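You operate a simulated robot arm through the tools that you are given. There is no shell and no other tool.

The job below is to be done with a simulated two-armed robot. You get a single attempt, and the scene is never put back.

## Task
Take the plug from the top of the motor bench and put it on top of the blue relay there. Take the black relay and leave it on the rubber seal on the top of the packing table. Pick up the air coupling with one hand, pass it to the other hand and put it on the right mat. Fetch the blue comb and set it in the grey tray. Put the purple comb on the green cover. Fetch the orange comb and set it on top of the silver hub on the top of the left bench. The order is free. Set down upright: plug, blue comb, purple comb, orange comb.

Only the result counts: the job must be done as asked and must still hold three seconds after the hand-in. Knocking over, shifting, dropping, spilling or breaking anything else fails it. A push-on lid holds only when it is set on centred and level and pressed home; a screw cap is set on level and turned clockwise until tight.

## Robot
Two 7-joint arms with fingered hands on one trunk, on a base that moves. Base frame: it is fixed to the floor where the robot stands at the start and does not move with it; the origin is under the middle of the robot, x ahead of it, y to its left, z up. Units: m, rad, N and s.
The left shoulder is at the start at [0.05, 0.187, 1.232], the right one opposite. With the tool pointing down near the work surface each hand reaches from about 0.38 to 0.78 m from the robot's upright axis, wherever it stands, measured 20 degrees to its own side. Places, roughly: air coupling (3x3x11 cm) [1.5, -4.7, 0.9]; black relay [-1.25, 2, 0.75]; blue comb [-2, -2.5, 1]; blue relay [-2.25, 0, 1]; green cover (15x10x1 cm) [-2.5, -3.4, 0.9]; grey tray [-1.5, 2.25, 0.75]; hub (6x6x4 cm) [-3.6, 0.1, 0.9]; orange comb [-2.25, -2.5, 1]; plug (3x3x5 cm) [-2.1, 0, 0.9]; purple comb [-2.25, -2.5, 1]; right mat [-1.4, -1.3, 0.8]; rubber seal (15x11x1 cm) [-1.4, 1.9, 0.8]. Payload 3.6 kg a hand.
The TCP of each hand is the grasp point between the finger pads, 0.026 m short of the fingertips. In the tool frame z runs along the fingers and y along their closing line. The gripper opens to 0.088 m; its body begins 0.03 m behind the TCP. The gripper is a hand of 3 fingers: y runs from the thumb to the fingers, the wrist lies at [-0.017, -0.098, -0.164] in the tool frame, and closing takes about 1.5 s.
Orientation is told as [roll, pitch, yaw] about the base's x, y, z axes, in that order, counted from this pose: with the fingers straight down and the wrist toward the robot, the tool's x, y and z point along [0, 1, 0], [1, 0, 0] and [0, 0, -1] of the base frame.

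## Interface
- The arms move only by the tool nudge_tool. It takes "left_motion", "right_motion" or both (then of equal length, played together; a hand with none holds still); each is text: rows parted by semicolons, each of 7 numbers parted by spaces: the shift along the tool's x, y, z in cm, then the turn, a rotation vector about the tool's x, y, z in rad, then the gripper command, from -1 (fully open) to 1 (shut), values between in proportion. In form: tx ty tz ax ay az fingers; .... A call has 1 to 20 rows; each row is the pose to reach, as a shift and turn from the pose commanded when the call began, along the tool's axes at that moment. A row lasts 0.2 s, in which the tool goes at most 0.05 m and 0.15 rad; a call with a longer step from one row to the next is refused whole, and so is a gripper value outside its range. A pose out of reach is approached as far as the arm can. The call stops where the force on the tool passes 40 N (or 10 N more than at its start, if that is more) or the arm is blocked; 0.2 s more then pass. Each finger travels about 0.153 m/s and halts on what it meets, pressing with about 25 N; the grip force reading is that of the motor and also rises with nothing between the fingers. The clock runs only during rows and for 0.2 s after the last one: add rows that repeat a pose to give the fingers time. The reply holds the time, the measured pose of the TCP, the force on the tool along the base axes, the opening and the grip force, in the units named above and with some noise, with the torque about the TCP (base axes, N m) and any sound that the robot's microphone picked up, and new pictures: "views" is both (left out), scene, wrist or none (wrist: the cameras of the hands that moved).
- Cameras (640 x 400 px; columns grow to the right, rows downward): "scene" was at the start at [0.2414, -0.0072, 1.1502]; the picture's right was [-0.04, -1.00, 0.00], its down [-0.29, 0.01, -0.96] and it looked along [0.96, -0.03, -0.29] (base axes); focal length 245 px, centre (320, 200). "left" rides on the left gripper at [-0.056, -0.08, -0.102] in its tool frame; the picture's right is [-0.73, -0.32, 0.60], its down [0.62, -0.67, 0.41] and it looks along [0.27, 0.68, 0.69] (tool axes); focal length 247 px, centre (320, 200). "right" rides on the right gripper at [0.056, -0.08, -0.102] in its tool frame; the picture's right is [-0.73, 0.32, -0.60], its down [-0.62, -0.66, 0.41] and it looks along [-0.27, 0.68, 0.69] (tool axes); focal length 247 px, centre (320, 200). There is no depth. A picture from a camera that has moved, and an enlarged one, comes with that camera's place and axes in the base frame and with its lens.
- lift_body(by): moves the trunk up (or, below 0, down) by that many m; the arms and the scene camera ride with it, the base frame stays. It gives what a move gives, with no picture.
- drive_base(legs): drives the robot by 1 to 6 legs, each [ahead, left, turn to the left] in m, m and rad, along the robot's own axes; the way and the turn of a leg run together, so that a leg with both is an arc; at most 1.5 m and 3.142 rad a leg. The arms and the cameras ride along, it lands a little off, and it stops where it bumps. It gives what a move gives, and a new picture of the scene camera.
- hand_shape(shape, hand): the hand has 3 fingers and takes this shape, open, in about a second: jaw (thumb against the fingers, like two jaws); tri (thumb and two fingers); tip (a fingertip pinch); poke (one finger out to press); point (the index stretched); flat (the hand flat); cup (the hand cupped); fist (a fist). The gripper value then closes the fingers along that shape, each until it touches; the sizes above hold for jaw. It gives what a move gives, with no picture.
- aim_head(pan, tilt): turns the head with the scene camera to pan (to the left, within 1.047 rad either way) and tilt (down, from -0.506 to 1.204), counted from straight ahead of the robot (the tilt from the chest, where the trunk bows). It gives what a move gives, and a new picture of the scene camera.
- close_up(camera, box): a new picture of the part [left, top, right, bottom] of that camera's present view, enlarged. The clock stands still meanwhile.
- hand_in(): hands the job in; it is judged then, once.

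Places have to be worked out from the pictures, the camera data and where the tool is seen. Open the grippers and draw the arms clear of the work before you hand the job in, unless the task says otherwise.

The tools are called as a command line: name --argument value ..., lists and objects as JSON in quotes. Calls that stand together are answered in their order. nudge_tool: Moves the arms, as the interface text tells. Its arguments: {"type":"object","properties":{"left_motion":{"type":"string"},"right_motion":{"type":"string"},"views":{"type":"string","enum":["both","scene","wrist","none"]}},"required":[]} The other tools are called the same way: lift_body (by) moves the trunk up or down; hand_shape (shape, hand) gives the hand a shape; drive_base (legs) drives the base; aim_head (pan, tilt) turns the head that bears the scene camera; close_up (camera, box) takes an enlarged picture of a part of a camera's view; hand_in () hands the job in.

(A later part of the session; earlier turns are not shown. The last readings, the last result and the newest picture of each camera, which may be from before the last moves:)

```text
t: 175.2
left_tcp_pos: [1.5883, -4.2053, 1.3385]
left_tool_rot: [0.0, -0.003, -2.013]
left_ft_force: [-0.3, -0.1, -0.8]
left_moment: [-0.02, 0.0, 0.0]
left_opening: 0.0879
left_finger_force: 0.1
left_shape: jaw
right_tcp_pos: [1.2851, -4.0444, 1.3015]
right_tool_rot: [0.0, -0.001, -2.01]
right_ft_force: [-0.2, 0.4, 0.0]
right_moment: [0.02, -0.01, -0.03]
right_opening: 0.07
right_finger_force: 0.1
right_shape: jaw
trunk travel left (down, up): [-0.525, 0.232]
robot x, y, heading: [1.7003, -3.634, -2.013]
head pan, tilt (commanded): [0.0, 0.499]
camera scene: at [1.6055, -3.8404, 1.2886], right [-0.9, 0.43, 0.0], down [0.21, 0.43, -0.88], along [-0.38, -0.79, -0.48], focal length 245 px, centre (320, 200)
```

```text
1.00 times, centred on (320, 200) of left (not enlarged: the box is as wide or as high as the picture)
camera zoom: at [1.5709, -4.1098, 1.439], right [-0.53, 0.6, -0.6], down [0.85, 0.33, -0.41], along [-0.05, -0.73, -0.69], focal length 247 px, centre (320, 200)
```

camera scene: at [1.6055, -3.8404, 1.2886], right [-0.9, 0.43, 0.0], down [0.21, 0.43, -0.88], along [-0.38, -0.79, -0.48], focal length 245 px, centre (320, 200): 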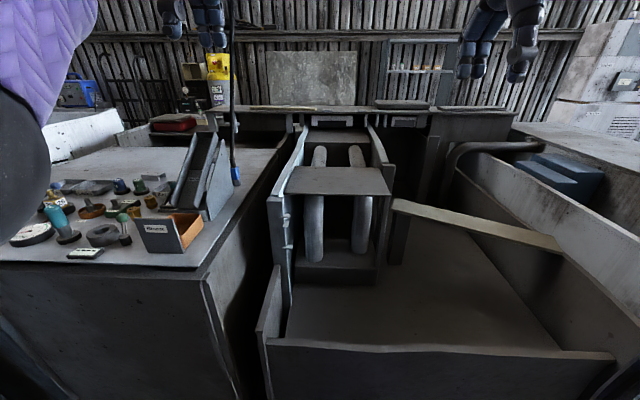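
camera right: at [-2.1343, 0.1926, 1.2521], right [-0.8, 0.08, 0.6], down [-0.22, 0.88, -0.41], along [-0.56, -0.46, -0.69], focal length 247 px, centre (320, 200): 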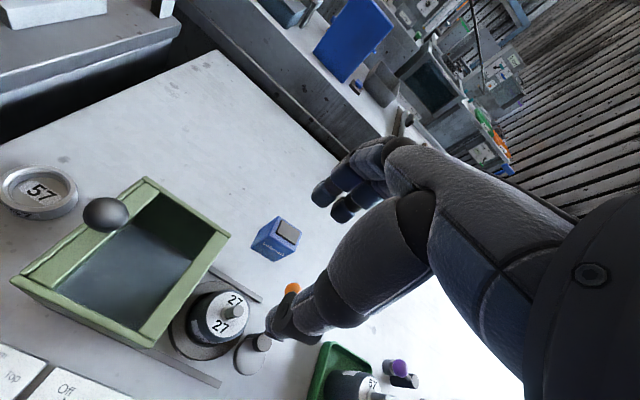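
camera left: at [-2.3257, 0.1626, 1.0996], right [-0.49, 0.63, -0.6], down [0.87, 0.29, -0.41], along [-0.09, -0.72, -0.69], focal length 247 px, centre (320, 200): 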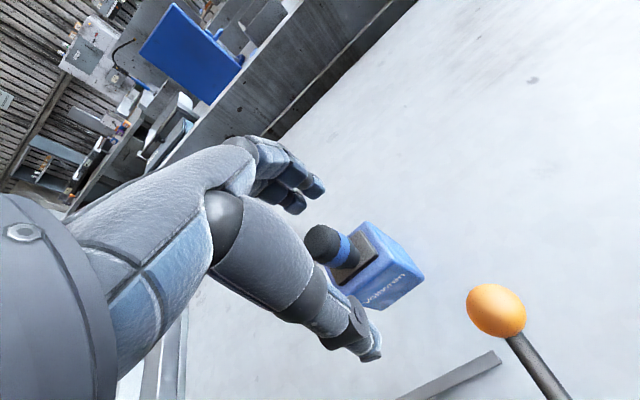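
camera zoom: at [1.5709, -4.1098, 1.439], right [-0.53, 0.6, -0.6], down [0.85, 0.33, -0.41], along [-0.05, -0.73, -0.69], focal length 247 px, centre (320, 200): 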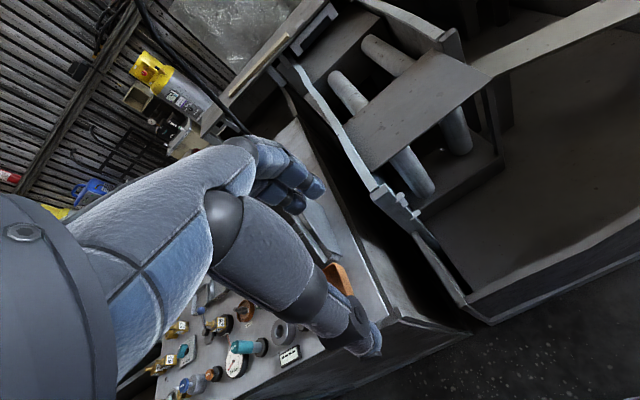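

I zoom in more on the coupling to see how it stands.

close_up --camera "scene" --box '[220, 145, 252, 195]'

close_up --camera "right" --box '[60, 0, 220, 60]'

aim_head --pan 0.25 --tilt 0.1

```text
8.00 times, centred on (236, 170) of scene
camera zoom: at [1.6055, -3.8404, 1.2886], right [-0.9, 0.43, 0.0], down [0.21, 0.43, -0.88], along [-0.38, -0.79, -0.48], focal length 1962 px, centre (992, 440)
```

zoom: 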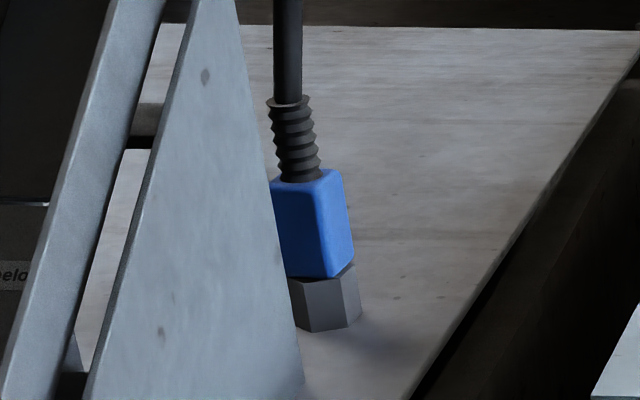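

```text
4.00 times, centred on (140, 30) of right
camera zoom: at [1.3706, -3.9966, 1.4023], right [-0.8, 0.03, 0.6], down [-0.28, 0.87, -0.41], along [-0.53, -0.5, -0.69], focal length 988 px, centre (1040, 880)
```

zoom: 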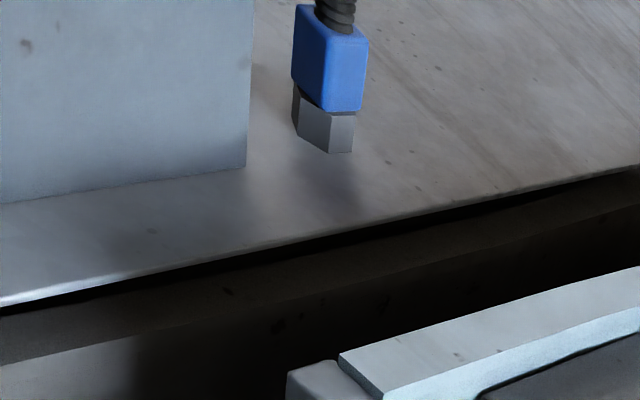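

```text
t: 176.1
left_tcp_pos: [1.5881, -4.2063, 1.3382]
left_tool_rot: [0.002, -0.003, -2.015]
left_ft_force: [1.0, -0.2, 1.1]
left_moment: [0.0, 0.01, 0.02]
left_opening: 0.0878
left_finger_force: 0.1
left_shape: jaw
right_tcp_pos: [1.2858, -4.0446, 1.302]
right_tool_rot: [0.002, 0.0, -2.014]
right_ft_force: [-0.4, -0.7, 0.4]
right_moment: [0.02, -0.01, 0.02]
right_opening: 0.0705
right_finger_force: 0.2
right_shape: jaw
trunk travel left (down, up): [-0.525, 0.232]
robot x, y, heading: [1.6986, -3.6354, -2.011]
head pan, tilt (commanded): [0.25, 0.099]
camera scene: at [1.6268, -3.8486, 1.3256], right [-0.98, 0.19, 0.0], down [0.02, 0.1, -0.99], along [-0.19, -0.98, -0.1], focal length 245 px, centre (320, 200)
```

scene: 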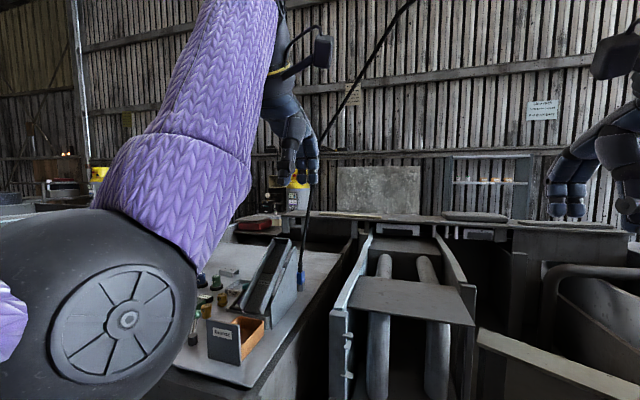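

The coupling hangs free on a hose that climbs to the upper right, with a plate edge just in front of it. I trace the hose upward with the head camera.

aim_head --pan -0.2 --tilt -0.45

aim_head --pan -1.04 --tilt -0.45

```text
t: 177.0
left_tcp_pos: [1.5871, -4.2062, 1.3372]
left_tool_rot: [-0.001, -0.002, -2.016]
left_ft_force: [-0.1, 0.4, -0.4]
left_moment: [0.02, 0.02, 0.01]
left_opening: 0.088
left_finger_force: 0.0
left_shape: jaw
right_tcp_pos: [1.2842, -4.0451, 1.3008]
right_tool_rot: [0.0, -0.001, -2.015]
right_ft_force: [-0.5, 0.4, -0.6]
right_moment: [0.02, -0.02, 0.01]
right_opening: 0.0701
right_finger_force: 0.0
right_shape: jaw
trunk travel left (down, up): [-0.525, 0.232]
robot x, y, heading: [1.7029, -3.6359, -2.009]
head pan, tilt (commanded): [-0.201, -0.45]
camera scene: at [1.6024, -3.8145, 1.3714], right [-0.8, 0.6, 0.0], down [-0.26, -0.35, -0.9], along [-0.54, -0.72, 0.43], focal length 245 px, centre (320, 200)
```

scene: 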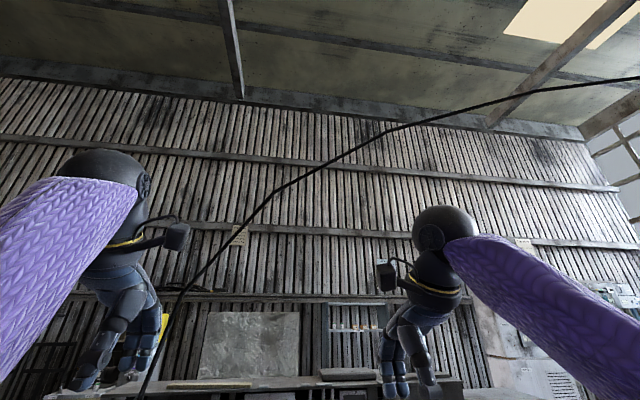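

```text
t: 178.2
left_tcp_pos: [1.5888, -4.2063, 1.338]
left_tool_rot: [0.0, -0.002, -2.013]
left_ft_force: [0.3, -0.1, 0.0]
left_moment: [0.0, 0.01, 0.0]
left_opening: 0.088
left_finger_force: 0.0
left_shape: jaw
right_tcp_pos: [1.2847, -4.0436, 1.3019]
right_tool_rot: [0.0, 0.001, -2.014]
right_ft_force: [0.3, 0.0, 0.6]
right_moment: [0.01, -0.01, -0.01]
right_opening: 0.0703
right_finger_force: 0.0
right_shape: jaw
trunk travel left (down, up): [-0.525, 0.232]
robot x, y, heading: [1.7002, -3.6303, -2.012]
head pan, tilt (commanded): [-1.04, -0.45]
camera scene: at [1.5747, -3.7645, 1.3714], right [-0.09, 1.0, 0.0], down [-0.43, -0.04, -0.9], along [-0.9, -0.08, 0.44], focal length 245 px, centre (320, 200)
```

scene: 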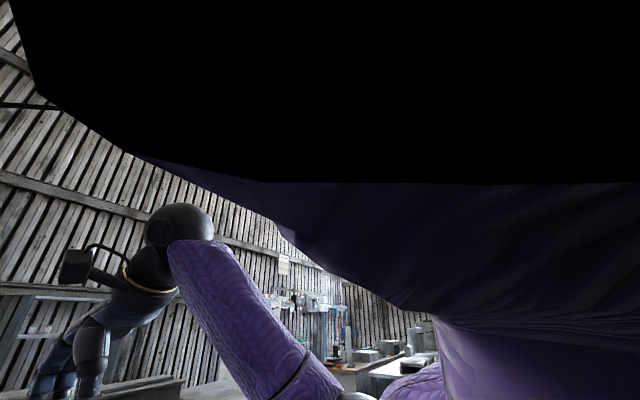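

The hose is a long segmented line rising to the right. I strafe left so that the coupling comes in front of me, keeping the trunk raised.

aim_head --pan 0 --tilt 0.5

drive_base --legs '[[0, 0.3, 0]]'

close_up --camera "scene" --box '[200, 80, 440, 230]'

```text
t: 179.5
left_tcp_pos: [1.5877, -4.2049, 1.3379]
left_tool_rot: [-0.001, 0.001, -2.015]
left_ft_force: [0.5, -0.3, -0.2]
left_moment: [-0.01, -0.04, 0.01]
left_opening: 0.0878
left_finger_force: 0.1
left_shape: jaw
right_tcp_pos: [1.2857, -4.0433, 1.3024]
right_tool_rot: [0.001, 0.0, -2.016]
right_ft_force: [-0.2, 0.0, -0.7]
right_moment: [-0.02, -0.01, 0.01]
right_opening: 0.0701
right_finger_force: 0.1
right_shape: jaw
trunk travel left (down, up): [-0.525, 0.232]
robot x, y, heading: [1.7027, -3.6344, -2.012]
head pan, tilt (commanded): [0.0, 0.499]
camera scene: at [1.6055, -3.8405, 1.2887], right [-0.9, 0.43, 0.0], down [0.21, 0.43, -0.88], along [-0.38, -0.79, -0.48], focal length 245 px, centre (320, 200)
```

scene: 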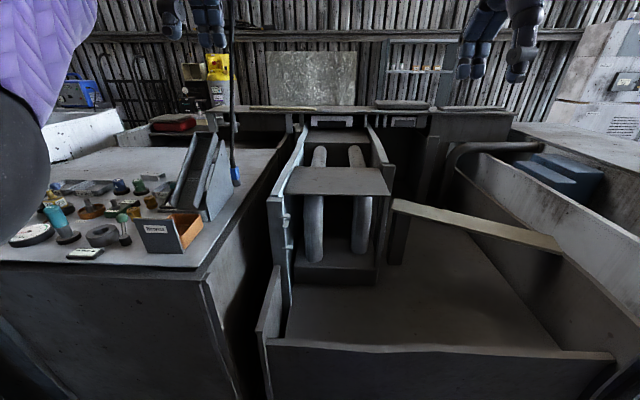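

```text
t: 181.5
left_tcp_pos: [1.8638, -4.334, 1.3386]
left_tool_rot: [-0.001, -0.003, -2.009]
left_ft_force: [0.0, 0.4, -0.1]
left_moment: [0.03, 0.03, -0.05]
left_opening: 0.088
left_finger_force: 0.2
left_shape: jaw
right_tcp_pos: [1.5584, -4.174, 1.3015]
right_tool_rot: [-0.002, 0.001, -2.011]
right_ft_force: [0.2, -0.6, -0.4]
right_moment: [0.02, 0.01, 0.0]
right_opening: 0.07
right_finger_force: 0.2
right_shape: jaw
trunk travel left (down, up): [-0.525, 0.232]
robot x, y, heading: [1.9748, -3.7594, -2.005]
head pan, tilt (commanded): [0.0, 0.499]
camera scene: at [1.8784, -3.9694, 1.2886], right [-0.91, 0.42, 0.0], down [0.2, 0.43, -0.88], along [-0.37, -0.79, -0.48], focal length 245 px, centre (320, 200)
```

scene: 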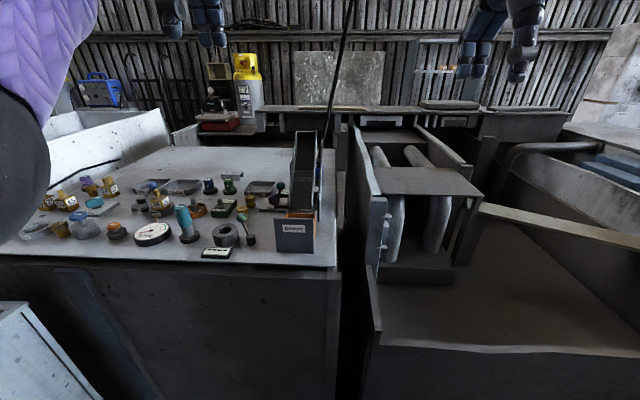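

```text
2.67 times, centred on (320, 155) of scene
camera zoom: at [1.8784, -3.9694, 1.2886], right [-0.91, 0.42, 0.0], down [0.2, 0.43, -0.88], along [-0.37, -0.79, -0.48], focal length 654 px, centre (320, 320)
```

zoom: 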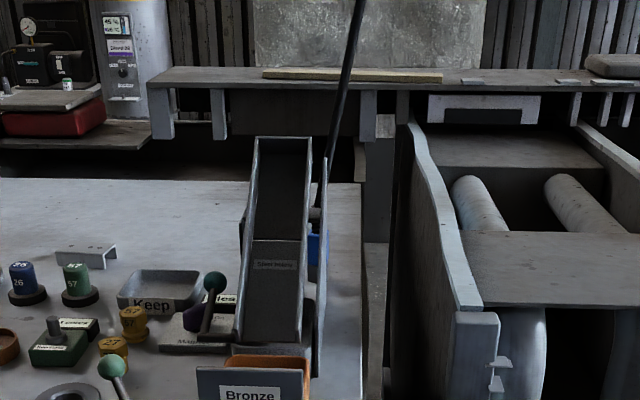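

The coupling now hangs straight ahead, just behind the trough's side plate; the hose above leans slightly right. I turn a little right to square up with the cabinet and drive closer.

drive_base --legs '[[0, 0, -0.06], [0.34, -0.04, 0]]'

close_up --camera "scene" --box '[200, 60, 440, 210]'

close_up --camera "right" --box '[0, 0, 640, 400]'

```text
t: 184.3
left_tcp_pos: [1.6292, -4.5968, 1.3375]
left_tool_rot: [0.0, -0.002, -2.074]
left_ft_force: [-0.6, -0.2, -0.2]
left_moment: [0.0, 0.0, 0.02]
left_opening: 0.0879
left_finger_force: 0.1
left_shape: jaw
right_tcp_pos: [1.3358, -4.4163, 1.3012]
right_tool_rot: [-0.002, 0.001, -2.075]
right_ft_force: [-0.2, -0.8, 0.3]
right_moment: [-0.01, -0.04, 0.0]
right_opening: 0.0702
right_finger_force: 0.0
right_shape: jaw
trunk travel left (down, up): [-0.525, 0.232]
robot x, y, heading: [1.775, -4.0262, -2.076]
head pan, tilt (commanded): [0.0, 0.499]
stopped in leg 2: the robot was blocked; the commanded pose is now the measured one
camera scene: at [1.6682, -4.2315, 1.2885], right [-0.88, 0.48, 0.0], down [0.23, 0.42, -0.88], along [-0.42, -0.77, -0.48], focal length 245 px, centre (320, 200)
```

scene: 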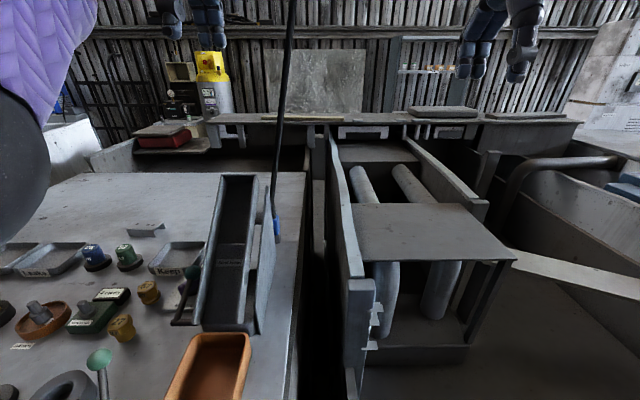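

```text
2.67 times, centred on (320, 135) of scene
camera zoom: at [1.6682, -4.2315, 1.2885], right [-0.88, 0.48, 0.0], down [0.23, 0.42, -0.88], along [-0.42, -0.77, -0.48], focal length 654 px, centre (320, 373)
```

zoom: 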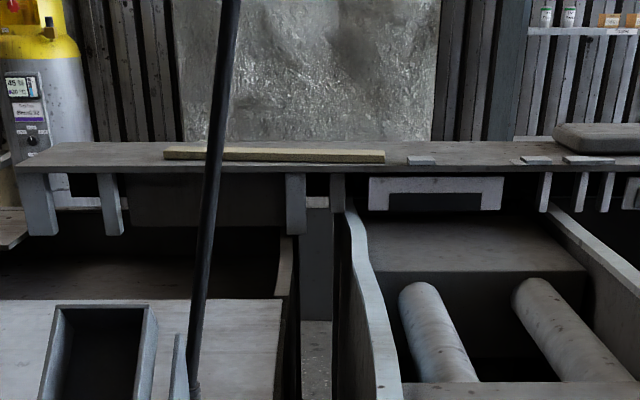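

```text
1.00 times, centred on (320, 200) of right (not enlarged: the box is as wide or as high as the picture)
camera zoom: at [1.4242, -4.3735, 1.4019], right [-0.8, 0.08, 0.6], down [-0.22, 0.88, -0.41], along [-0.56, -0.46, -0.69], focal length 247 px, centre (320, 200)
```

zoom: 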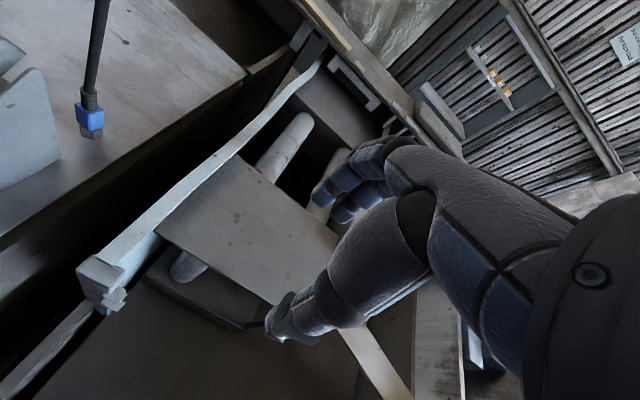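

The base just touched the cabinet front, so this is the closest stand. The coupling hangs at about (1.525, -4.705, 0.952); I will first take its hose higher up, where nothing is in the way. I move the left hand aside and turn the right hand to point left.

nudge_tool --right_motion "0.5 0.4 0 0 0.143 0 -0.3; 1 0.8 0 0 0.286 0 -0.3; 1.5 1.2 0 0 0.428 0 -0.3; 2 1.6 0 0 0.571 0 -0.3; 3 2 0 0 0.714 0 -0.3; 4 2.4 0 0 0.857 0 -0.3; 5 2.8 0 0 1 0 -0.3; 6 3.2 0 0 1.143 0 -0.3; 7 3.6 0 0 1.285 0 -0.3; 8 4.1 0 0 1.428 0 -0.3; 9 4.6 0 0 1.571 0 -0.3; 9 4.6 0 0 1.571 0 -0.3" --left_motion "1 -1 -2 0 0 0 -1; 3 -2.5 -4 0 0 0 -1; 5 -4 -6 0 0 0 -1; 7 -5.5 -8 0 0 0 -1; 9 -7 -9.5 0 0 0 -1; 11 -9 -10 0 0 0 -1; 12 -10 -10 0 0 0 -1; 12 -10 -10 0 0 0 -1; 12 -10 -10 0 0 0 -1; 12 -10 -10 0 0 0 -1; 12 -10 -10 0 0 0 -1; 12 -10 -10 0 0 0 -1"

```text
t: 186.9
left_tcp_pos: [1.7866, -4.6328, 1.4388]
left_tool_rot: [0.0, 0.0, -2.074]
left_ft_force: [0.0, 0.3, -0.1]
left_moment: [0.04, 0.02, 0.0]
left_opening: 0.0878
left_finger_force: 0.0
left_shape: jaw
left hand out of reach, approached as far as the arm can: row 2, 3, 4, 5, 6, 7, 8, 9, 10, 11, 12
right_tcp_pos: [1.3928, -4.4992, 1.3012]
right_tool_rot: [1.573, 0.003, -2.075]
right_ft_force: [-0.5, -0.1, -0.6]
right_moment: [-0.02, 0.03, 0.03]
right_opening: 0.0575
right_finger_force: 0.1
right_shape: jaw
trunk travel left (down, up): [-0.525, 0.232]
robot x, y, heading: [1.7762, -4.026, -2.073]
head pan, tilt (commanded): [0.0, 0.499]
camera scene: at [1.6683, -4.2307, 1.2887], right [-0.88, 0.48, 0.0], down [0.23, 0.42, -0.88], along [-0.42, -0.77, -0.48], focal length 245 px, centre (320, 200)
camera right: at [1.3422, -4.3803, 1.3554], right [-0.68, 0.01, -0.74], down [0.68, 0.38, -0.62], along [0.28, -0.92, -0.27], focal length 247 px, centre (320, 200)
camera left: at [1.776, -4.5356, 1.5396], right [-0.49, 0.63, -0.6], down [0.87, 0.28, -0.41], along [-0.09, -0.72, -0.69], focal length 247 px, centre (320, 200)
```

scene: 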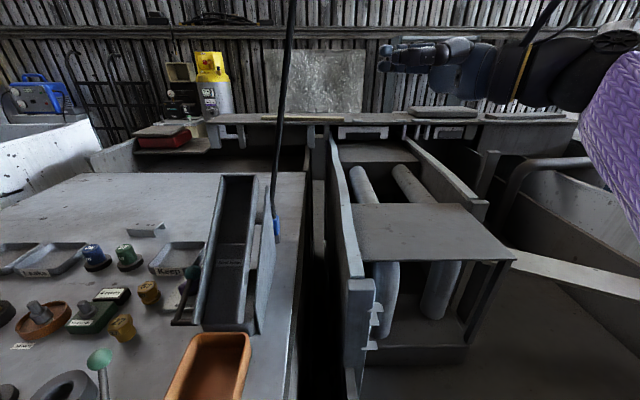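
right: 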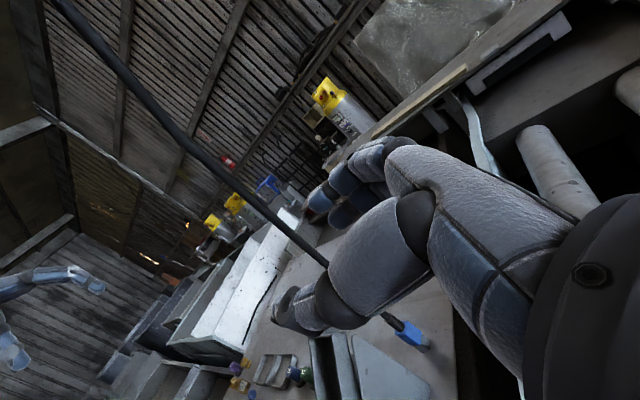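
left: 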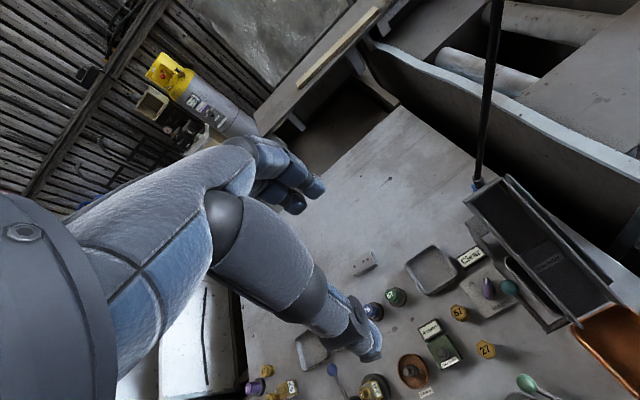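

The hose is at about 0.72 m ahead and 0.09 m left of me between z 1.17 and 1.24. I lower the trunk 12 cm and turn the right hand 30° so that it points left-ahead straight at the hose.

lift_body --by -0.12

nudge_tool --right_motion "0 0 0 -0.13 0 0 -0.3; 0 0 0 -0.26 0 0 -0.3; 0 0 0 -0.39 0 0 -0.3; 0 0 0 -0.52 0 0 -0.3; 0 0 0 -0.52 0 0 -0.3" --views "both"

```text
t: 188.4
left_tcp_pos: [1.7809, -4.6484, 1.3066]
left_tool_rot: [0.0, 0.026, -2.073]
left_ft_force: [-0.1, 0.4, -0.9]
left_moment: [0.04, 0.01, 0.03]
left_opening: 0.0876
left_finger_force: 0.1
left_shape: jaw
right_tcp_pos: [1.3926, -4.4985, 1.1816]
right_tool_rot: [1.571, 0.001, -2.073]
right_ft_force: [0.4, 0.7, -0.6]
right_moment: [0.03, -0.01, 0.04]
right_opening: 0.0575
right_finger_force: 0.1
right_shape: jaw
trunk travel left (down, up): [-0.405, 0.352]
robot x, y, heading: [1.7788, -4.0284, -2.073]
head pan, tilt (commanded): [0.0, 0.499]
```

```text
t: 189.6
left_tcp_pos: [1.781, -4.6482, 1.3066]
left_tool_rot: [0.0, 0.028, -2.074]
left_ft_force: [-0.2, 0.0, -0.8]
left_moment: [-0.04, 0.01, 0.03]
left_opening: 0.0879
left_finger_force: 0.0
left_shape: jaw
right_tcp_pos: [1.3919, -4.4976, 1.1808]
right_tool_rot: [1.572, 0.002, -2.595]
right_ft_force: [-0.9, 0.3, 0.0]
right_moment: [0.01, 0.0, 0.02]
right_opening: 0.0575
right_finger_force: 0.1
right_shape: jaw
trunk travel left (down, up): [-0.405, 0.352]
robot x, y, heading: [1.7753, -4.0294, -2.076]
head pan, tilt (commanded): [0.0, 0.499]
camera scene: at [1.6637, -4.2388, 1.1632], right [-0.88, 0.48, 0.0], down [0.23, 0.42, -0.88], along [-0.42, -0.77, -0.48], focal length 245 px, centre (320, 200)
camera right: at [1.4086, -4.3704, 1.2362], right [-0.58, 0.35, -0.74], down [0.78, -0.01, -0.62], along [-0.22, -0.94, -0.27], focal length 247 px, centre (320, 200)
```

scene: 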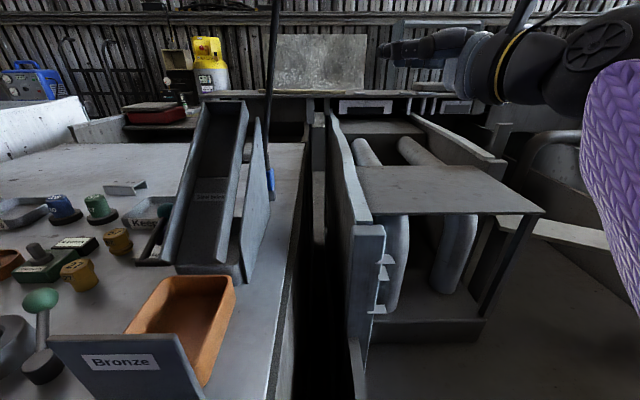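
right: 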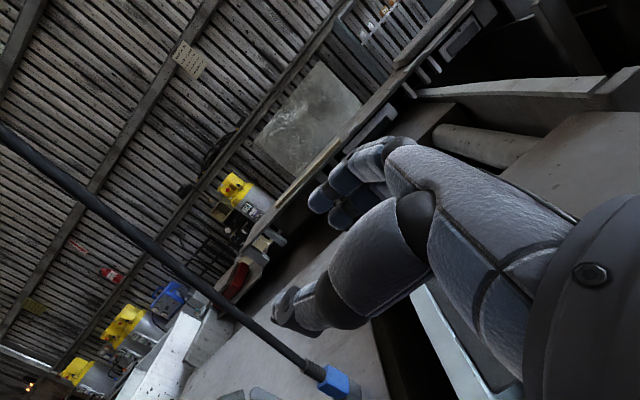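

The hand points straight at the hose. I advance 15 cm along its axis and check.

nudge_tool --right_motion "0 0 4 0 0 0 -0.3; 0 0.2 8 0 0 0 -0.3; 0 0.3 12 0 0 0 -0.3; 0 0.5 15 0 0 0 -0.3; 0 0.5 15 0 0 0 -0.3" --views "both"

```text
t: 191.0
left_tcp_pos: [1.7815, -4.6488, 1.3071]
left_tool_rot: [0.0, 0.029, -2.072]
left_ft_force: [0.2, 0.3, -0.9]
left_moment: [0.0, -0.02, 0.01]
left_opening: 0.0877
left_finger_force: 0.0
left_shape: jaw
right_tcp_pos: [1.4392, -4.6267, 1.1725]
right_tool_rot: [1.538, -0.026, -2.63]
right_ft_force: [-0.1, 0.0, -0.1]
right_moment: [-0.03, -0.01, 0.04]
right_opening: 0.0576
right_finger_force: 0.0
right_shape: jaw
trunk travel left (down, up): [-0.405, 0.352]
robot x, y, heading: [1.7799, -4.0273, -2.069]
head pan, tilt (commanded): [0.0, 0.499]
stopped in row 5 (right hand): the arm was blocked; the commanded pose is now the measured one
camera scene: at [1.6642, -4.2393, 1.1632], right [-0.88, 0.48, 0.0], down [0.23, 0.42, -0.88], along [-0.42, -0.77, -0.48], focal length 245 px, centre (320, 200)
camera right: at [1.4628, -4.4997, 1.2292], right [-0.6, 0.38, -0.71], down [0.76, -0.02, -0.65], along [-0.26, -0.93, -0.27], focal length 247 px, centre (320, 200)
```

scene: 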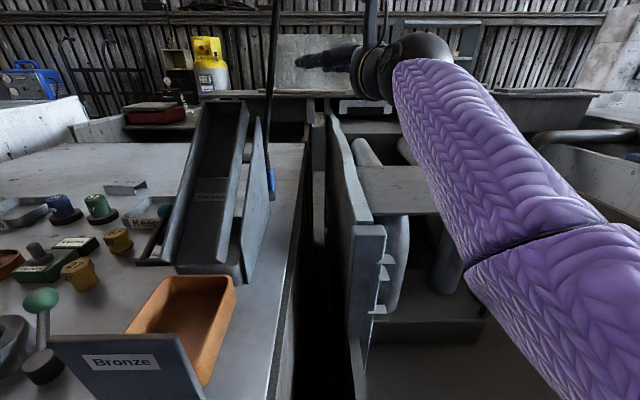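
right: 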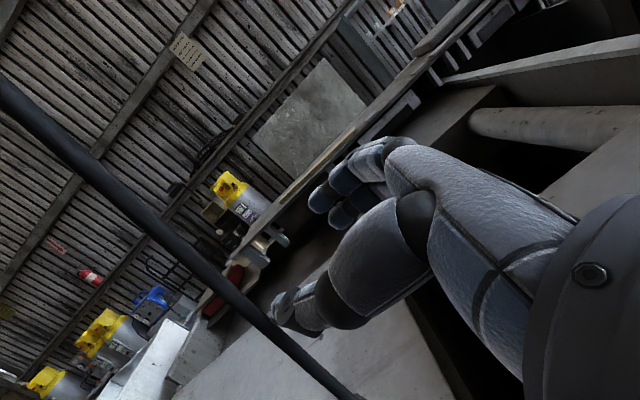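

The right arm is blocked before reaching the hose (elbow low near the machine). I withdraw it; the left hand has a much easier reach there from above the trough.

nudge_tool --right_motion "0 0 -4 0 0 0 -0.3; 0 0 -8 0 0 0 -0.3; 0 0 -12 0 0 0 -0.3; 0 0 -15 0 0 0 -0.3" --views "none"

lift_body --by 0.14

```text
t: 192.0
left_tcp_pos: [1.7814, -4.6487, 1.3072]
left_tool_rot: [0.003, 0.029, -2.074]
left_ft_force: [-0.5, 0.2, 0.8]
left_moment: [-0.04, -0.01, 0.0]
left_opening: 0.0877
left_finger_force: 0.2
left_shape: jaw
right_tcp_pos: [1.3696, -4.4957, 1.1768]
right_tool_rot: [1.538, -0.021, -2.625]
right_ft_force: [1.3, 0.1, -0.5]
right_moment: [0.01, -0.02, 0.05]
right_opening: 0.0577
right_finger_force: 0.1
right_shape: jaw
trunk travel left (down, up): [-0.405, 0.352]
robot x, y, heading: [1.7777, -4.0278, -2.071]
head pan, tilt (commanded): [0.0, 0.499]
```

```text
t: 193.6
left_tcp_pos: [1.7815, -4.6489, 1.4467]
left_tool_rot: [-0.001, 0.028, -2.072]
left_ft_force: [0.2, -0.4, 0.3]
left_moment: [0.0, 0.01, 0.04]
left_opening: 0.0875
left_finger_force: 0.0
left_shape: jaw
right_tcp_pos: [1.3692, -4.4965, 1.3165]
right_tool_rot: [1.537, -0.023, -2.626]
right_ft_force: [-0.8, -0.6, 0.2]
right_moment: [0.01, -0.02, -0.03]
right_opening: 0.0577
right_finger_force: 0.0
right_shape: jaw
trunk travel left (down, up): [-0.545, 0.212]
robot x, y, heading: [1.7754, -4.0304, -2.073]
head pan, tilt (commanded): [0.0, 0.499]
```

Trunk raised; now I turn the left hand to point right, above the trough.

nudge_tool --left_motion "-0.3 0.7 1 0 -0.143 0 -0.3; -0.7 1.4 3 0 -0.286 0 -0.3; -1.1 2.1 5 0 -0.428 0 -0.3; -1.4 2.9 7.2 0 -0.571 0 -0.3; -1.8 3.6 9.5 0 -0.714 0 -0.3; -2.2 4.3 11.8 0 -0.857 0 -0.3; -2.5 5 14 0 -1 0 -0.3; -2.9 5.8 16.4 0 -1.143 0 -0.3; -3.3 6.5 18.8 0 -1.285 0 -0.3; -3.6 7.2 21.2 0 -1.428 0 -0.3; -4 8 23.5 0 -1.571 0 -0.3; -4 8 23.5 0 -1.571 0 -0.3" --right_motion "0 0 -1 0 0 0 -0.3; 0 0 -2 0 0 0 -0.3; 0 0 -3 0 0 0 -0.3; 0 0 -4 0 0 0 -0.3; 0 0 -5 0 0 0 -0.3; 0 0 -5 0 0 0 -0.3; 0 0 -5 0 0 0 -0.3; 0 0 -5 0 0 0 -0.3; 0 0 -5 0 0 0 -0.3; 0 0 -5 0 0 0 -0.3; 0 0 -5 0 0 0 -0.3; 0 0 -5 0 0 0 -0.3"

```text
t: 196.2
left_tcp_pos: [1.7102, -4.694, 1.2085]
left_tool_rot: [-1.573, 0.028, -2.071]
left_ft_force: [0.0, 0.1, -0.9]
left_moment: [-0.01, -0.01, 0.02]
left_opening: 0.0578
left_finger_force: 0.1
left_shape: jaw
right_tcp_pos: [1.3427, -4.4524, 1.3176]
right_tool_rot: [1.539, -0.022, -2.627]
right_ft_force: [-0.3, 0.2, 0.1]
right_moment: [-0.02, -0.01, 0.05]
right_opening: 0.0576
right_finger_force: 0.1
right_shape: jaw
trunk travel left (down, up): [-0.545, 0.212]
robot x, y, heading: [1.7784, -4.0299, -2.072]
head pan, tilt (commanded): [0.0, 0.499]
camera scene: at [1.6688, -4.2299, 1.3092], right [-0.88, 0.48, 0.0], down [0.23, 0.42, -0.88], along [-0.42, -0.77, -0.48], focal length 245 px, centre (320, 200)
camera right: at [1.3655, -4.3256, 1.3748], right [-0.6, 0.38, -0.71], down [0.76, -0.02, -0.65], along [-0.26, -0.93, -0.27], focal length 247 px, centre (320, 200)
camera left: at [1.8365, -4.6757, 1.265], right [-0.38, 0.55, 0.74], down [-0.03, 0.8, -0.6], along [-0.92, -0.26, -0.28], focal length 247 px, centre (320, 200)
```

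scene: 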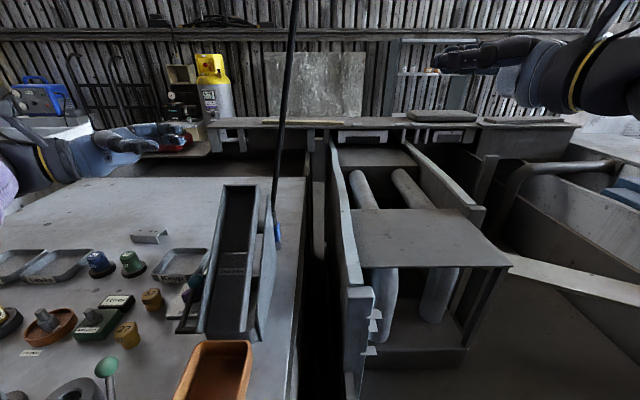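
right: 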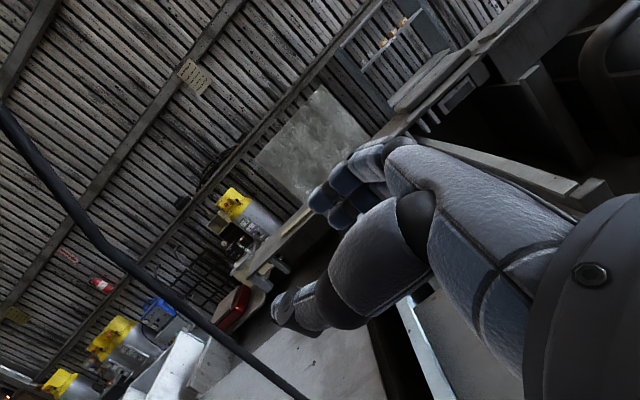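
left: 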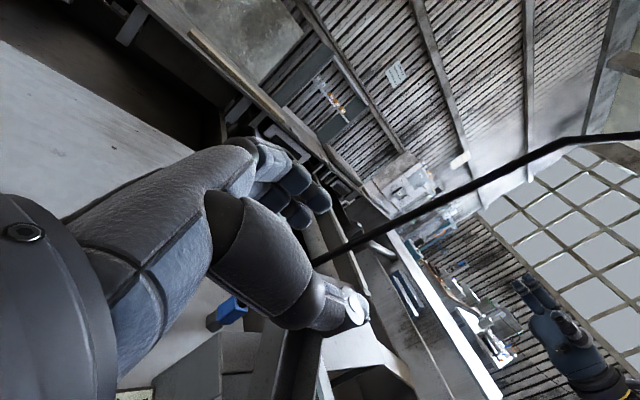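

The hose passes in view between the left fingers' line and the thumb. I yaw the left hand 30° towards ahead and approach the hose.

nudge_tool --left_motion "0 0 0 -0.13 0 0 -0.3; 0 0 0 -0.26 0 0 -0.3; 0 0 0 -0.39 0 0 -0.3; 0 0 0 -0.52 0 0 -0.3; 0 0 0 -0.52 0 0 -0.3" --views "wrist"

```text
t: 197.4
left_tcp_pos: [1.7144, -4.6975, 1.2126]
left_tool_rot: [-1.558, 0.015, -1.546]
left_ft_force: [-0.4, -0.7, 1.0]
left_moment: [0.0, 0.0, 0.0]
left_opening: 0.0576
left_finger_force: 0.1
left_shape: jaw
right_tcp_pos: [1.3428, -4.453, 1.3179]
right_tool_rot: [1.538, -0.022, -2.626]
right_ft_force: [-0.3, -0.1, -0.1]
right_moment: [-0.02, 0.01, 0.02]
right_opening: 0.0572
right_finger_force: 0.1
right_shape: jaw
trunk travel left (down, up): [-0.545, 0.212]
robot x, y, heading: [1.7764, -4.028, -2.073]
head pan, tilt (commanded): [0.0, 0.499]
camera left: at [1.8124, -4.6163, 1.271], right [-0.62, 0.29, 0.73], down [-0.42, 0.66, -0.62], along [-0.67, -0.69, -0.29], focal length 247 px, centre (320, 200)
```

left: 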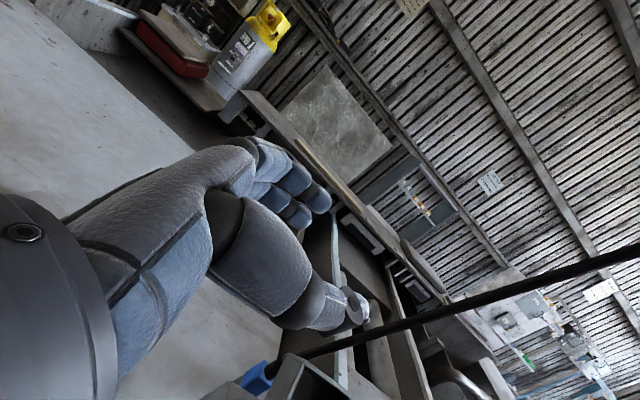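

The hose is about 0.707 m ahead and 0.078 m left at z 1.2. I approach with a 1.8 cm correction, first 16 cm.

nudge_tool --left_motion "0 -0.6 4 0 0 0 -0.3; 0 -1.2 8 0 0 0 -0.3; 0 -1.8 12 0 0 0 -0.3; 0 -1.8 16 0 0 0 -0.3; 0 -1.8 16 0 0 0 -0.3" --views "wrist"

```text
t: 198.6
left_tcp_pos: [1.5598, -4.6908, 1.2243]
left_tool_rot: [-1.563, -0.008, -1.534]
left_ft_force: [-0.1, -0.1, 0.2]
left_moment: [-0.01, 0.04, -0.01]
left_opening: 0.0574
left_finger_force: 0.1
left_shape: jaw
right_tcp_pos: [1.3443, -4.4528, 1.3184]
right_tool_rot: [1.536, -0.022, -2.627]
right_ft_force: [0.1, -0.1, 0.1]
right_moment: [0.0, 0.0, 0.01]
right_opening: 0.0575
right_finger_force: 0.1
right_shape: jaw
trunk travel left (down, up): [-0.545, 0.212]
robot x, y, heading: [1.7785, -4.0285, -2.079]
head pan, tilt (commanded): [0.0, 0.499]
camera left: at [1.6568, -4.608, 1.2801], right [-0.62, 0.3, 0.73], down [-0.43, 0.64, -0.63], along [-0.66, -0.7, -0.27], focal length 247 px, centre (320, 200)
```

left: 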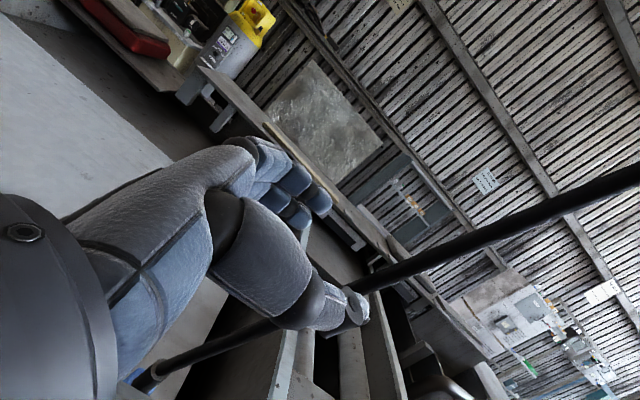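

The hose is 5.6 cm further along the hand's axis and 1.2 cm towards the thumb. I move in and close on it.

nudge_tool --left_motion "0 -1.2 2 0 0 0 -0.3; 0 -1.2 4 0 0 0 -0.3; 0 -1.2 5.8 0 0 0 -0.3; 0 -1.2 5.8 0 0 0 -0.3" --views "wrist"

```text
t: 199.6
left_tcp_pos: [1.4956, -4.6724, 1.2109]
left_tool_rot: [-1.558, 0.012, -1.547]
left_ft_force: [-0.9, 0.2, 0.5]
left_moment: [-0.01, 0.01, -0.02]
left_opening: 0.0576
left_finger_force: 0.0
left_shape: jaw
right_tcp_pos: [1.3441, -4.4512, 1.319]
right_tool_rot: [1.539, -0.021, -2.627]
right_ft_force: [-0.2, -0.9, 0.3]
right_moment: [0.02, 0.0, -0.03]
right_opening: 0.0576
right_finger_force: 0.1
right_shape: jaw
trunk travel left (down, up): [-0.545, 0.212]
robot x, y, heading: [1.7761, -4.0315, -2.078]
head pan, tilt (commanded): [0.0, 0.499]
camera left: at [1.5933, -4.5903, 1.2695], right [-0.62, 0.3, 0.73], down [-0.42, 0.66, -0.62], along [-0.67, -0.69, -0.29], focal length 247 px, centre (320, 200)
```

left: 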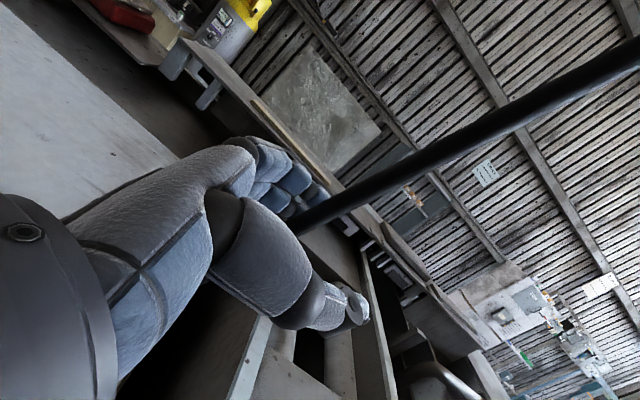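

The hose lies between thumb and fingers. I close the left hand.

nudge_tool --left_motion "0 0 0 0 0 0 0.2; 0 0 0 0 0 0 0.6; 0 0 0 0 0 0 1; 0 0 0 0 0 0 1; 0 0 0 0 0 0 1; 0 0 0 0 0 0 1" --views "wrist"

```text
t: 201.0
left_tcp_pos: [1.4959, -4.6708, 1.2087]
left_tool_rot: [-1.554, 0.014, -1.547]
left_ft_force: [-0.1, -0.3, 0.2]
left_moment: [-0.01, -0.01, -0.02]
left_opening: 0.0001
left_finger_force: 25.0
left_shape: jaw
right_tcp_pos: [1.3426, -4.4524, 1.3183]
right_tool_rot: [1.539, -0.024, -2.626]
right_ft_force: [0.9, 1.0, -0.4]
right_moment: [-0.01, 0.03, 0.01]
right_opening: 0.0575
right_finger_force: 0.1
right_shape: jaw
trunk travel left (down, up): [-0.545, 0.212]
robot x, y, heading: [1.7746, -4.0298, -2.071]
head pan, tilt (commanded): [0.0, 0.499]
camera left: at [1.5944, -4.5905, 1.2669], right [-0.62, 0.29, 0.73], down [-0.42, 0.66, -0.62], along [-0.67, -0.69, -0.29], focal length 247 px, centre (320, 200)
```

left: 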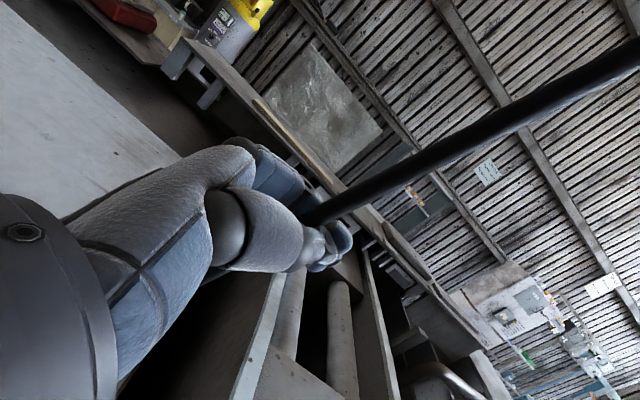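

The reading is zero as with thin things between the two fingers. I test whether the hose follows by moving 6 cm.

nudge_tool --left_motion "-2 -1.5 0 0 0 0 1; -4 -3 0 0 0 0 1; -4 -5 0 0 0 0 1; -4 -5 0 0 0 0 1" --views "both"

close_up --camera "scene" --box '[220, 60, 340, 260]'

```text
t: 201.8
left_tcp_pos: [1.4979, -4.6535, 1.3552]
left_tool_rot: [-1.631, -0.133, -1.517]
left_ft_force: [0.1, 0.4, -0.6]
left_moment: [0.01, 0.0, -0.03]
left_opening: 0.0002
left_finger_force: 24.8
left_shape: jaw
right_tcp_pos: [1.3443, -4.4521, 1.318]
right_tool_rot: [1.539, -0.024, -2.628]
right_ft_force: [-0.1, 0.4, 0.9]
right_moment: [-0.03, 0.03, 0.02]
right_opening: 0.0574
right_finger_force: 0.1
right_shape: jaw
trunk travel left (down, up): [-0.545, 0.212]
robot x, y, heading: [1.7753, -4.0291, -2.075]
head pan, tilt (commanded): [0.0, 0.499]
stopped in row 4 (left hand): the arm was blocked; the commanded pose is now the measured one
camera scene: at [1.6691, -4.2303, 1.3092], right [-0.88, 0.48, 0.0], down [0.23, 0.42, -0.88], along [-0.42, -0.77, -0.48], focal length 245 px, centre (320, 200)
camera left: at [1.5981, -4.5618, 1.3925], right [-0.58, 0.39, 0.72], down [-0.48, 0.56, -0.68], along [-0.66, -0.74, -0.14], focal length 247 px, centre (320, 200)
```

scene: 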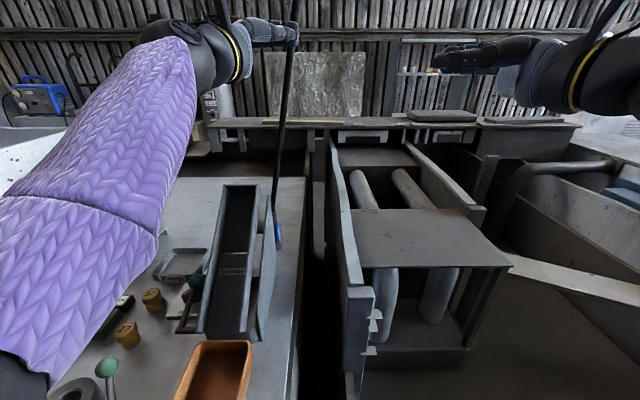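
left: 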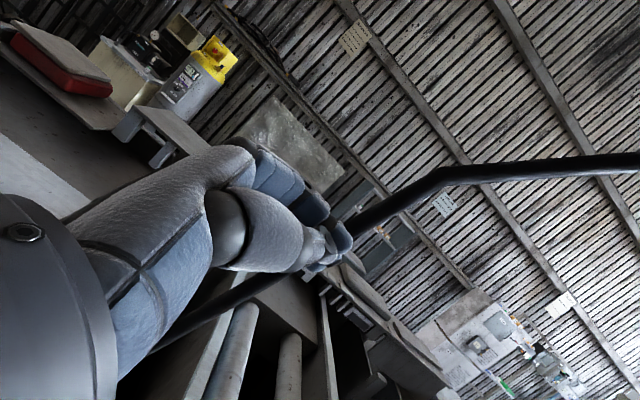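

```text
2.00 times, centred on (280, 160) of scene
camera zoom: at [1.6691, -4.2303, 1.3092], right [-0.88, 0.48, 0.0], down [0.23, 0.42, -0.88], along [-0.42, -0.77, -0.48], focal length 490 px, centre (400, 280)
```

zoom: 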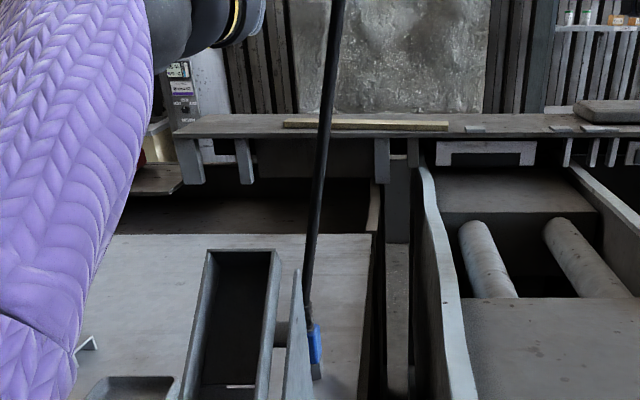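

The hose itself gives no hold (it slid through, the coupling did not move), so I must take the coupling directly. I open and withdraw the left hand, turning it back.

nudge_tool --left_motion "0 0 0 0 0 0 -0.3; 0 0 0 0 0 0 -0.6; 0 0 -4 0.13 0 0 -0.6; 0 0 -8 0.26 0 0 -0.6; 0 0 -12 0.39 0 0 -0.6; 0 0 -16 0.54 0 0 -0.6; 0 0 -16 0.54 0 0 -0.6" --views "none"

```text
t: 203.4
left_tcp_pos: [1.6522, -4.6415, 1.3433]
left_tool_rot: [-1.557, -0.142, -2.069]
left_ft_force: [-0.1, -0.5, 0.9]
left_moment: [-0.01, -0.01, 0.01]
left_opening: 0.0703
left_finger_force: 0.0
left_shape: jaw
right_tcp_pos: [1.3425, -4.4512, 1.3175]
right_tool_rot: [1.54, -0.022, -2.628]
right_ft_force: [0.0, 0.3, 1.4]
right_moment: [0.01, -0.02, 0.02]
right_opening: 0.0575
right_finger_force: 0.0
right_shape: jaw
trunk travel left (down, up): [-0.545, 0.212]
robot x, y, heading: [1.7749, -4.0296, -2.076]
head pan, tilt (commanded): [0.0, 0.499]
```

nudge_tool --left_motion "-0.7 -1 -0.6 0 0.142 0 -0.6; -1.4 -2 -1.2 0 0.283 0 -0.6; -2.1 -3 -1.8 0 0.425 0 -0.6; -2.8 -4.2 -2.4 0 0.566 0 -0.6; -3.5 -5.3 -3 0 0.708 0 -0.6; -4.2 -6.4 -3.6 0 0.849 0 -0.6; -4.9 -7.4 -4.2 0 0.991 0 -0.6; -5.6 -8.4 -4.8 0 1.132 0 -0.6; -6.3 -9.4 -5.4 0 1.274 0 -0.6; -7 -10.4 -5.8 0 1.415 0 -0.6; -7.7 -11.5 -6.2 0 1.557 0 -0.6; -7.7 -11.5 -6.2 0 1.557 0 -0.6" --right_motion "0 0 -1 0.14 0 0 -0.3; 0 0 -2 0.28 0 0 -0.3; 0 0 -3 0.42 0 0 -0.3; 0 0 -4 0.553 0 0 -0.3; 0 0 -5 0.553 0 0 -0.3; 0 0 -6 0.553 0 0 -0.3; 0 0 -6 0.553 0 0 -0.3; 0 0 -6 0.553 0 0 -0.3; 0 0 -6 0.553 0 0 -0.3; 0 0 -6 0.553 0 0 -0.3; 0 0 -6 0.553 0 0 -0.3; 0 0 -6 0.553 0 0 -0.3" --views "none"

nudge_tool --right_motion "-0.3 -0.5 -0.5 0 -0.14 0 -0.6; -0.6 -1 -1 0 -0.28 0 -0.6; -0.9 -1.5 -1.5 0 -0.42 0 -0.6; -1.2 -2 -2 0 -0.56 0 -0.6; -1.5 -2.5 -2.5 0 -0.7 0 -0.6; -1.8 -3 -3 0 -0.84 0 -0.6; -2.1 -3 -3.5 0 -0.98 0 -0.6; -2.4 -3 -4 0 -1.12 0 -0.6; -2.7 -3 -4.5 0 -1.26 0 -0.6; -3 -3 -5 0 -1.4 0 -0.6; -3 -3 -5 0 -1.54 0 -0.6; -3 -3 -5 0 -1.54 0 -0.6" --views "both"

```text
t: 206.1
left_tcp_pos: [1.7697, -4.5623, 1.4031]
left_tool_rot: [0.001, -0.14, -2.064]
left_ft_force: [0.1, 0.5, -0.1]
left_moment: [0.02, 0.03, 0.0]
left_opening: 0.0702
left_finger_force: 0.1
left_shape: jaw
right_tcp_pos: [1.3144, -4.4009, 1.3209]
right_tool_rot: [1.531, -0.002, -2.072]
right_ft_force: [0.1, 1.0, 0.4]
right_moment: [0.02, 0.0, -0.02]
right_opening: 0.0576
right_finger_force: 0.0
right_shape: jaw
trunk travel left (down, up): [-0.545, 0.212]
robot x, y, heading: [1.7777, -4.0309, -2.07]
head pan, tilt (commanded): [0.0, 0.499]
```

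```text
t: 208.7
left_tcp_pos: [1.7688, -4.5616, 1.4043]
left_tool_rot: [0.001, -0.139, -2.068]
left_ft_force: [0.4, -0.1, -0.1]
left_moment: [-0.02, 0.02, 0.0]
left_opening: 0.0701
left_finger_force: 0.0
left_shape: jaw
right_tcp_pos: [1.284, -4.3503, 1.292]
right_tool_rot: [-0.012, -0.002, -2.077]
right_ft_force: [-0.4, -0.2, -0.1]
right_moment: [-0.03, -0.01, -0.03]
right_opening: 0.07
right_finger_force: 0.0
right_shape: jaw
trunk travel left (down, up): [-0.545, 0.212]
robot x, y, heading: [1.7774, -4.0304, -2.073]
head pan, tilt (commanded): [0.0, 0.499]
camera scene: at [1.6687, -4.23, 1.3092], right [-0.88, 0.48, 0.0], down [0.23, 0.42, -0.88], along [-0.42, -0.77, -0.48], focal length 245 px, centre (320, 200)
camera right: at [1.3727, -4.3076, 1.3925], right [-0.79, 0.07, 0.61], down [-0.23, 0.88, -0.41], along [-0.57, -0.46, -0.68], focal length 247 px, centre (320, 200)
```

scene: 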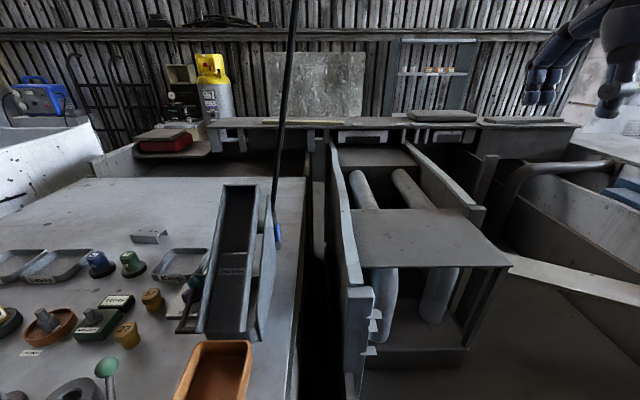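
right: 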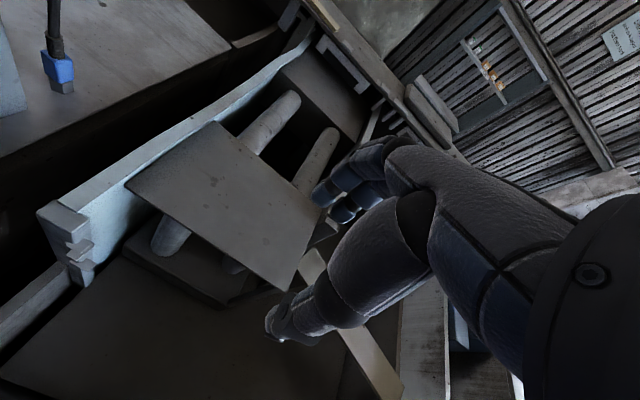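

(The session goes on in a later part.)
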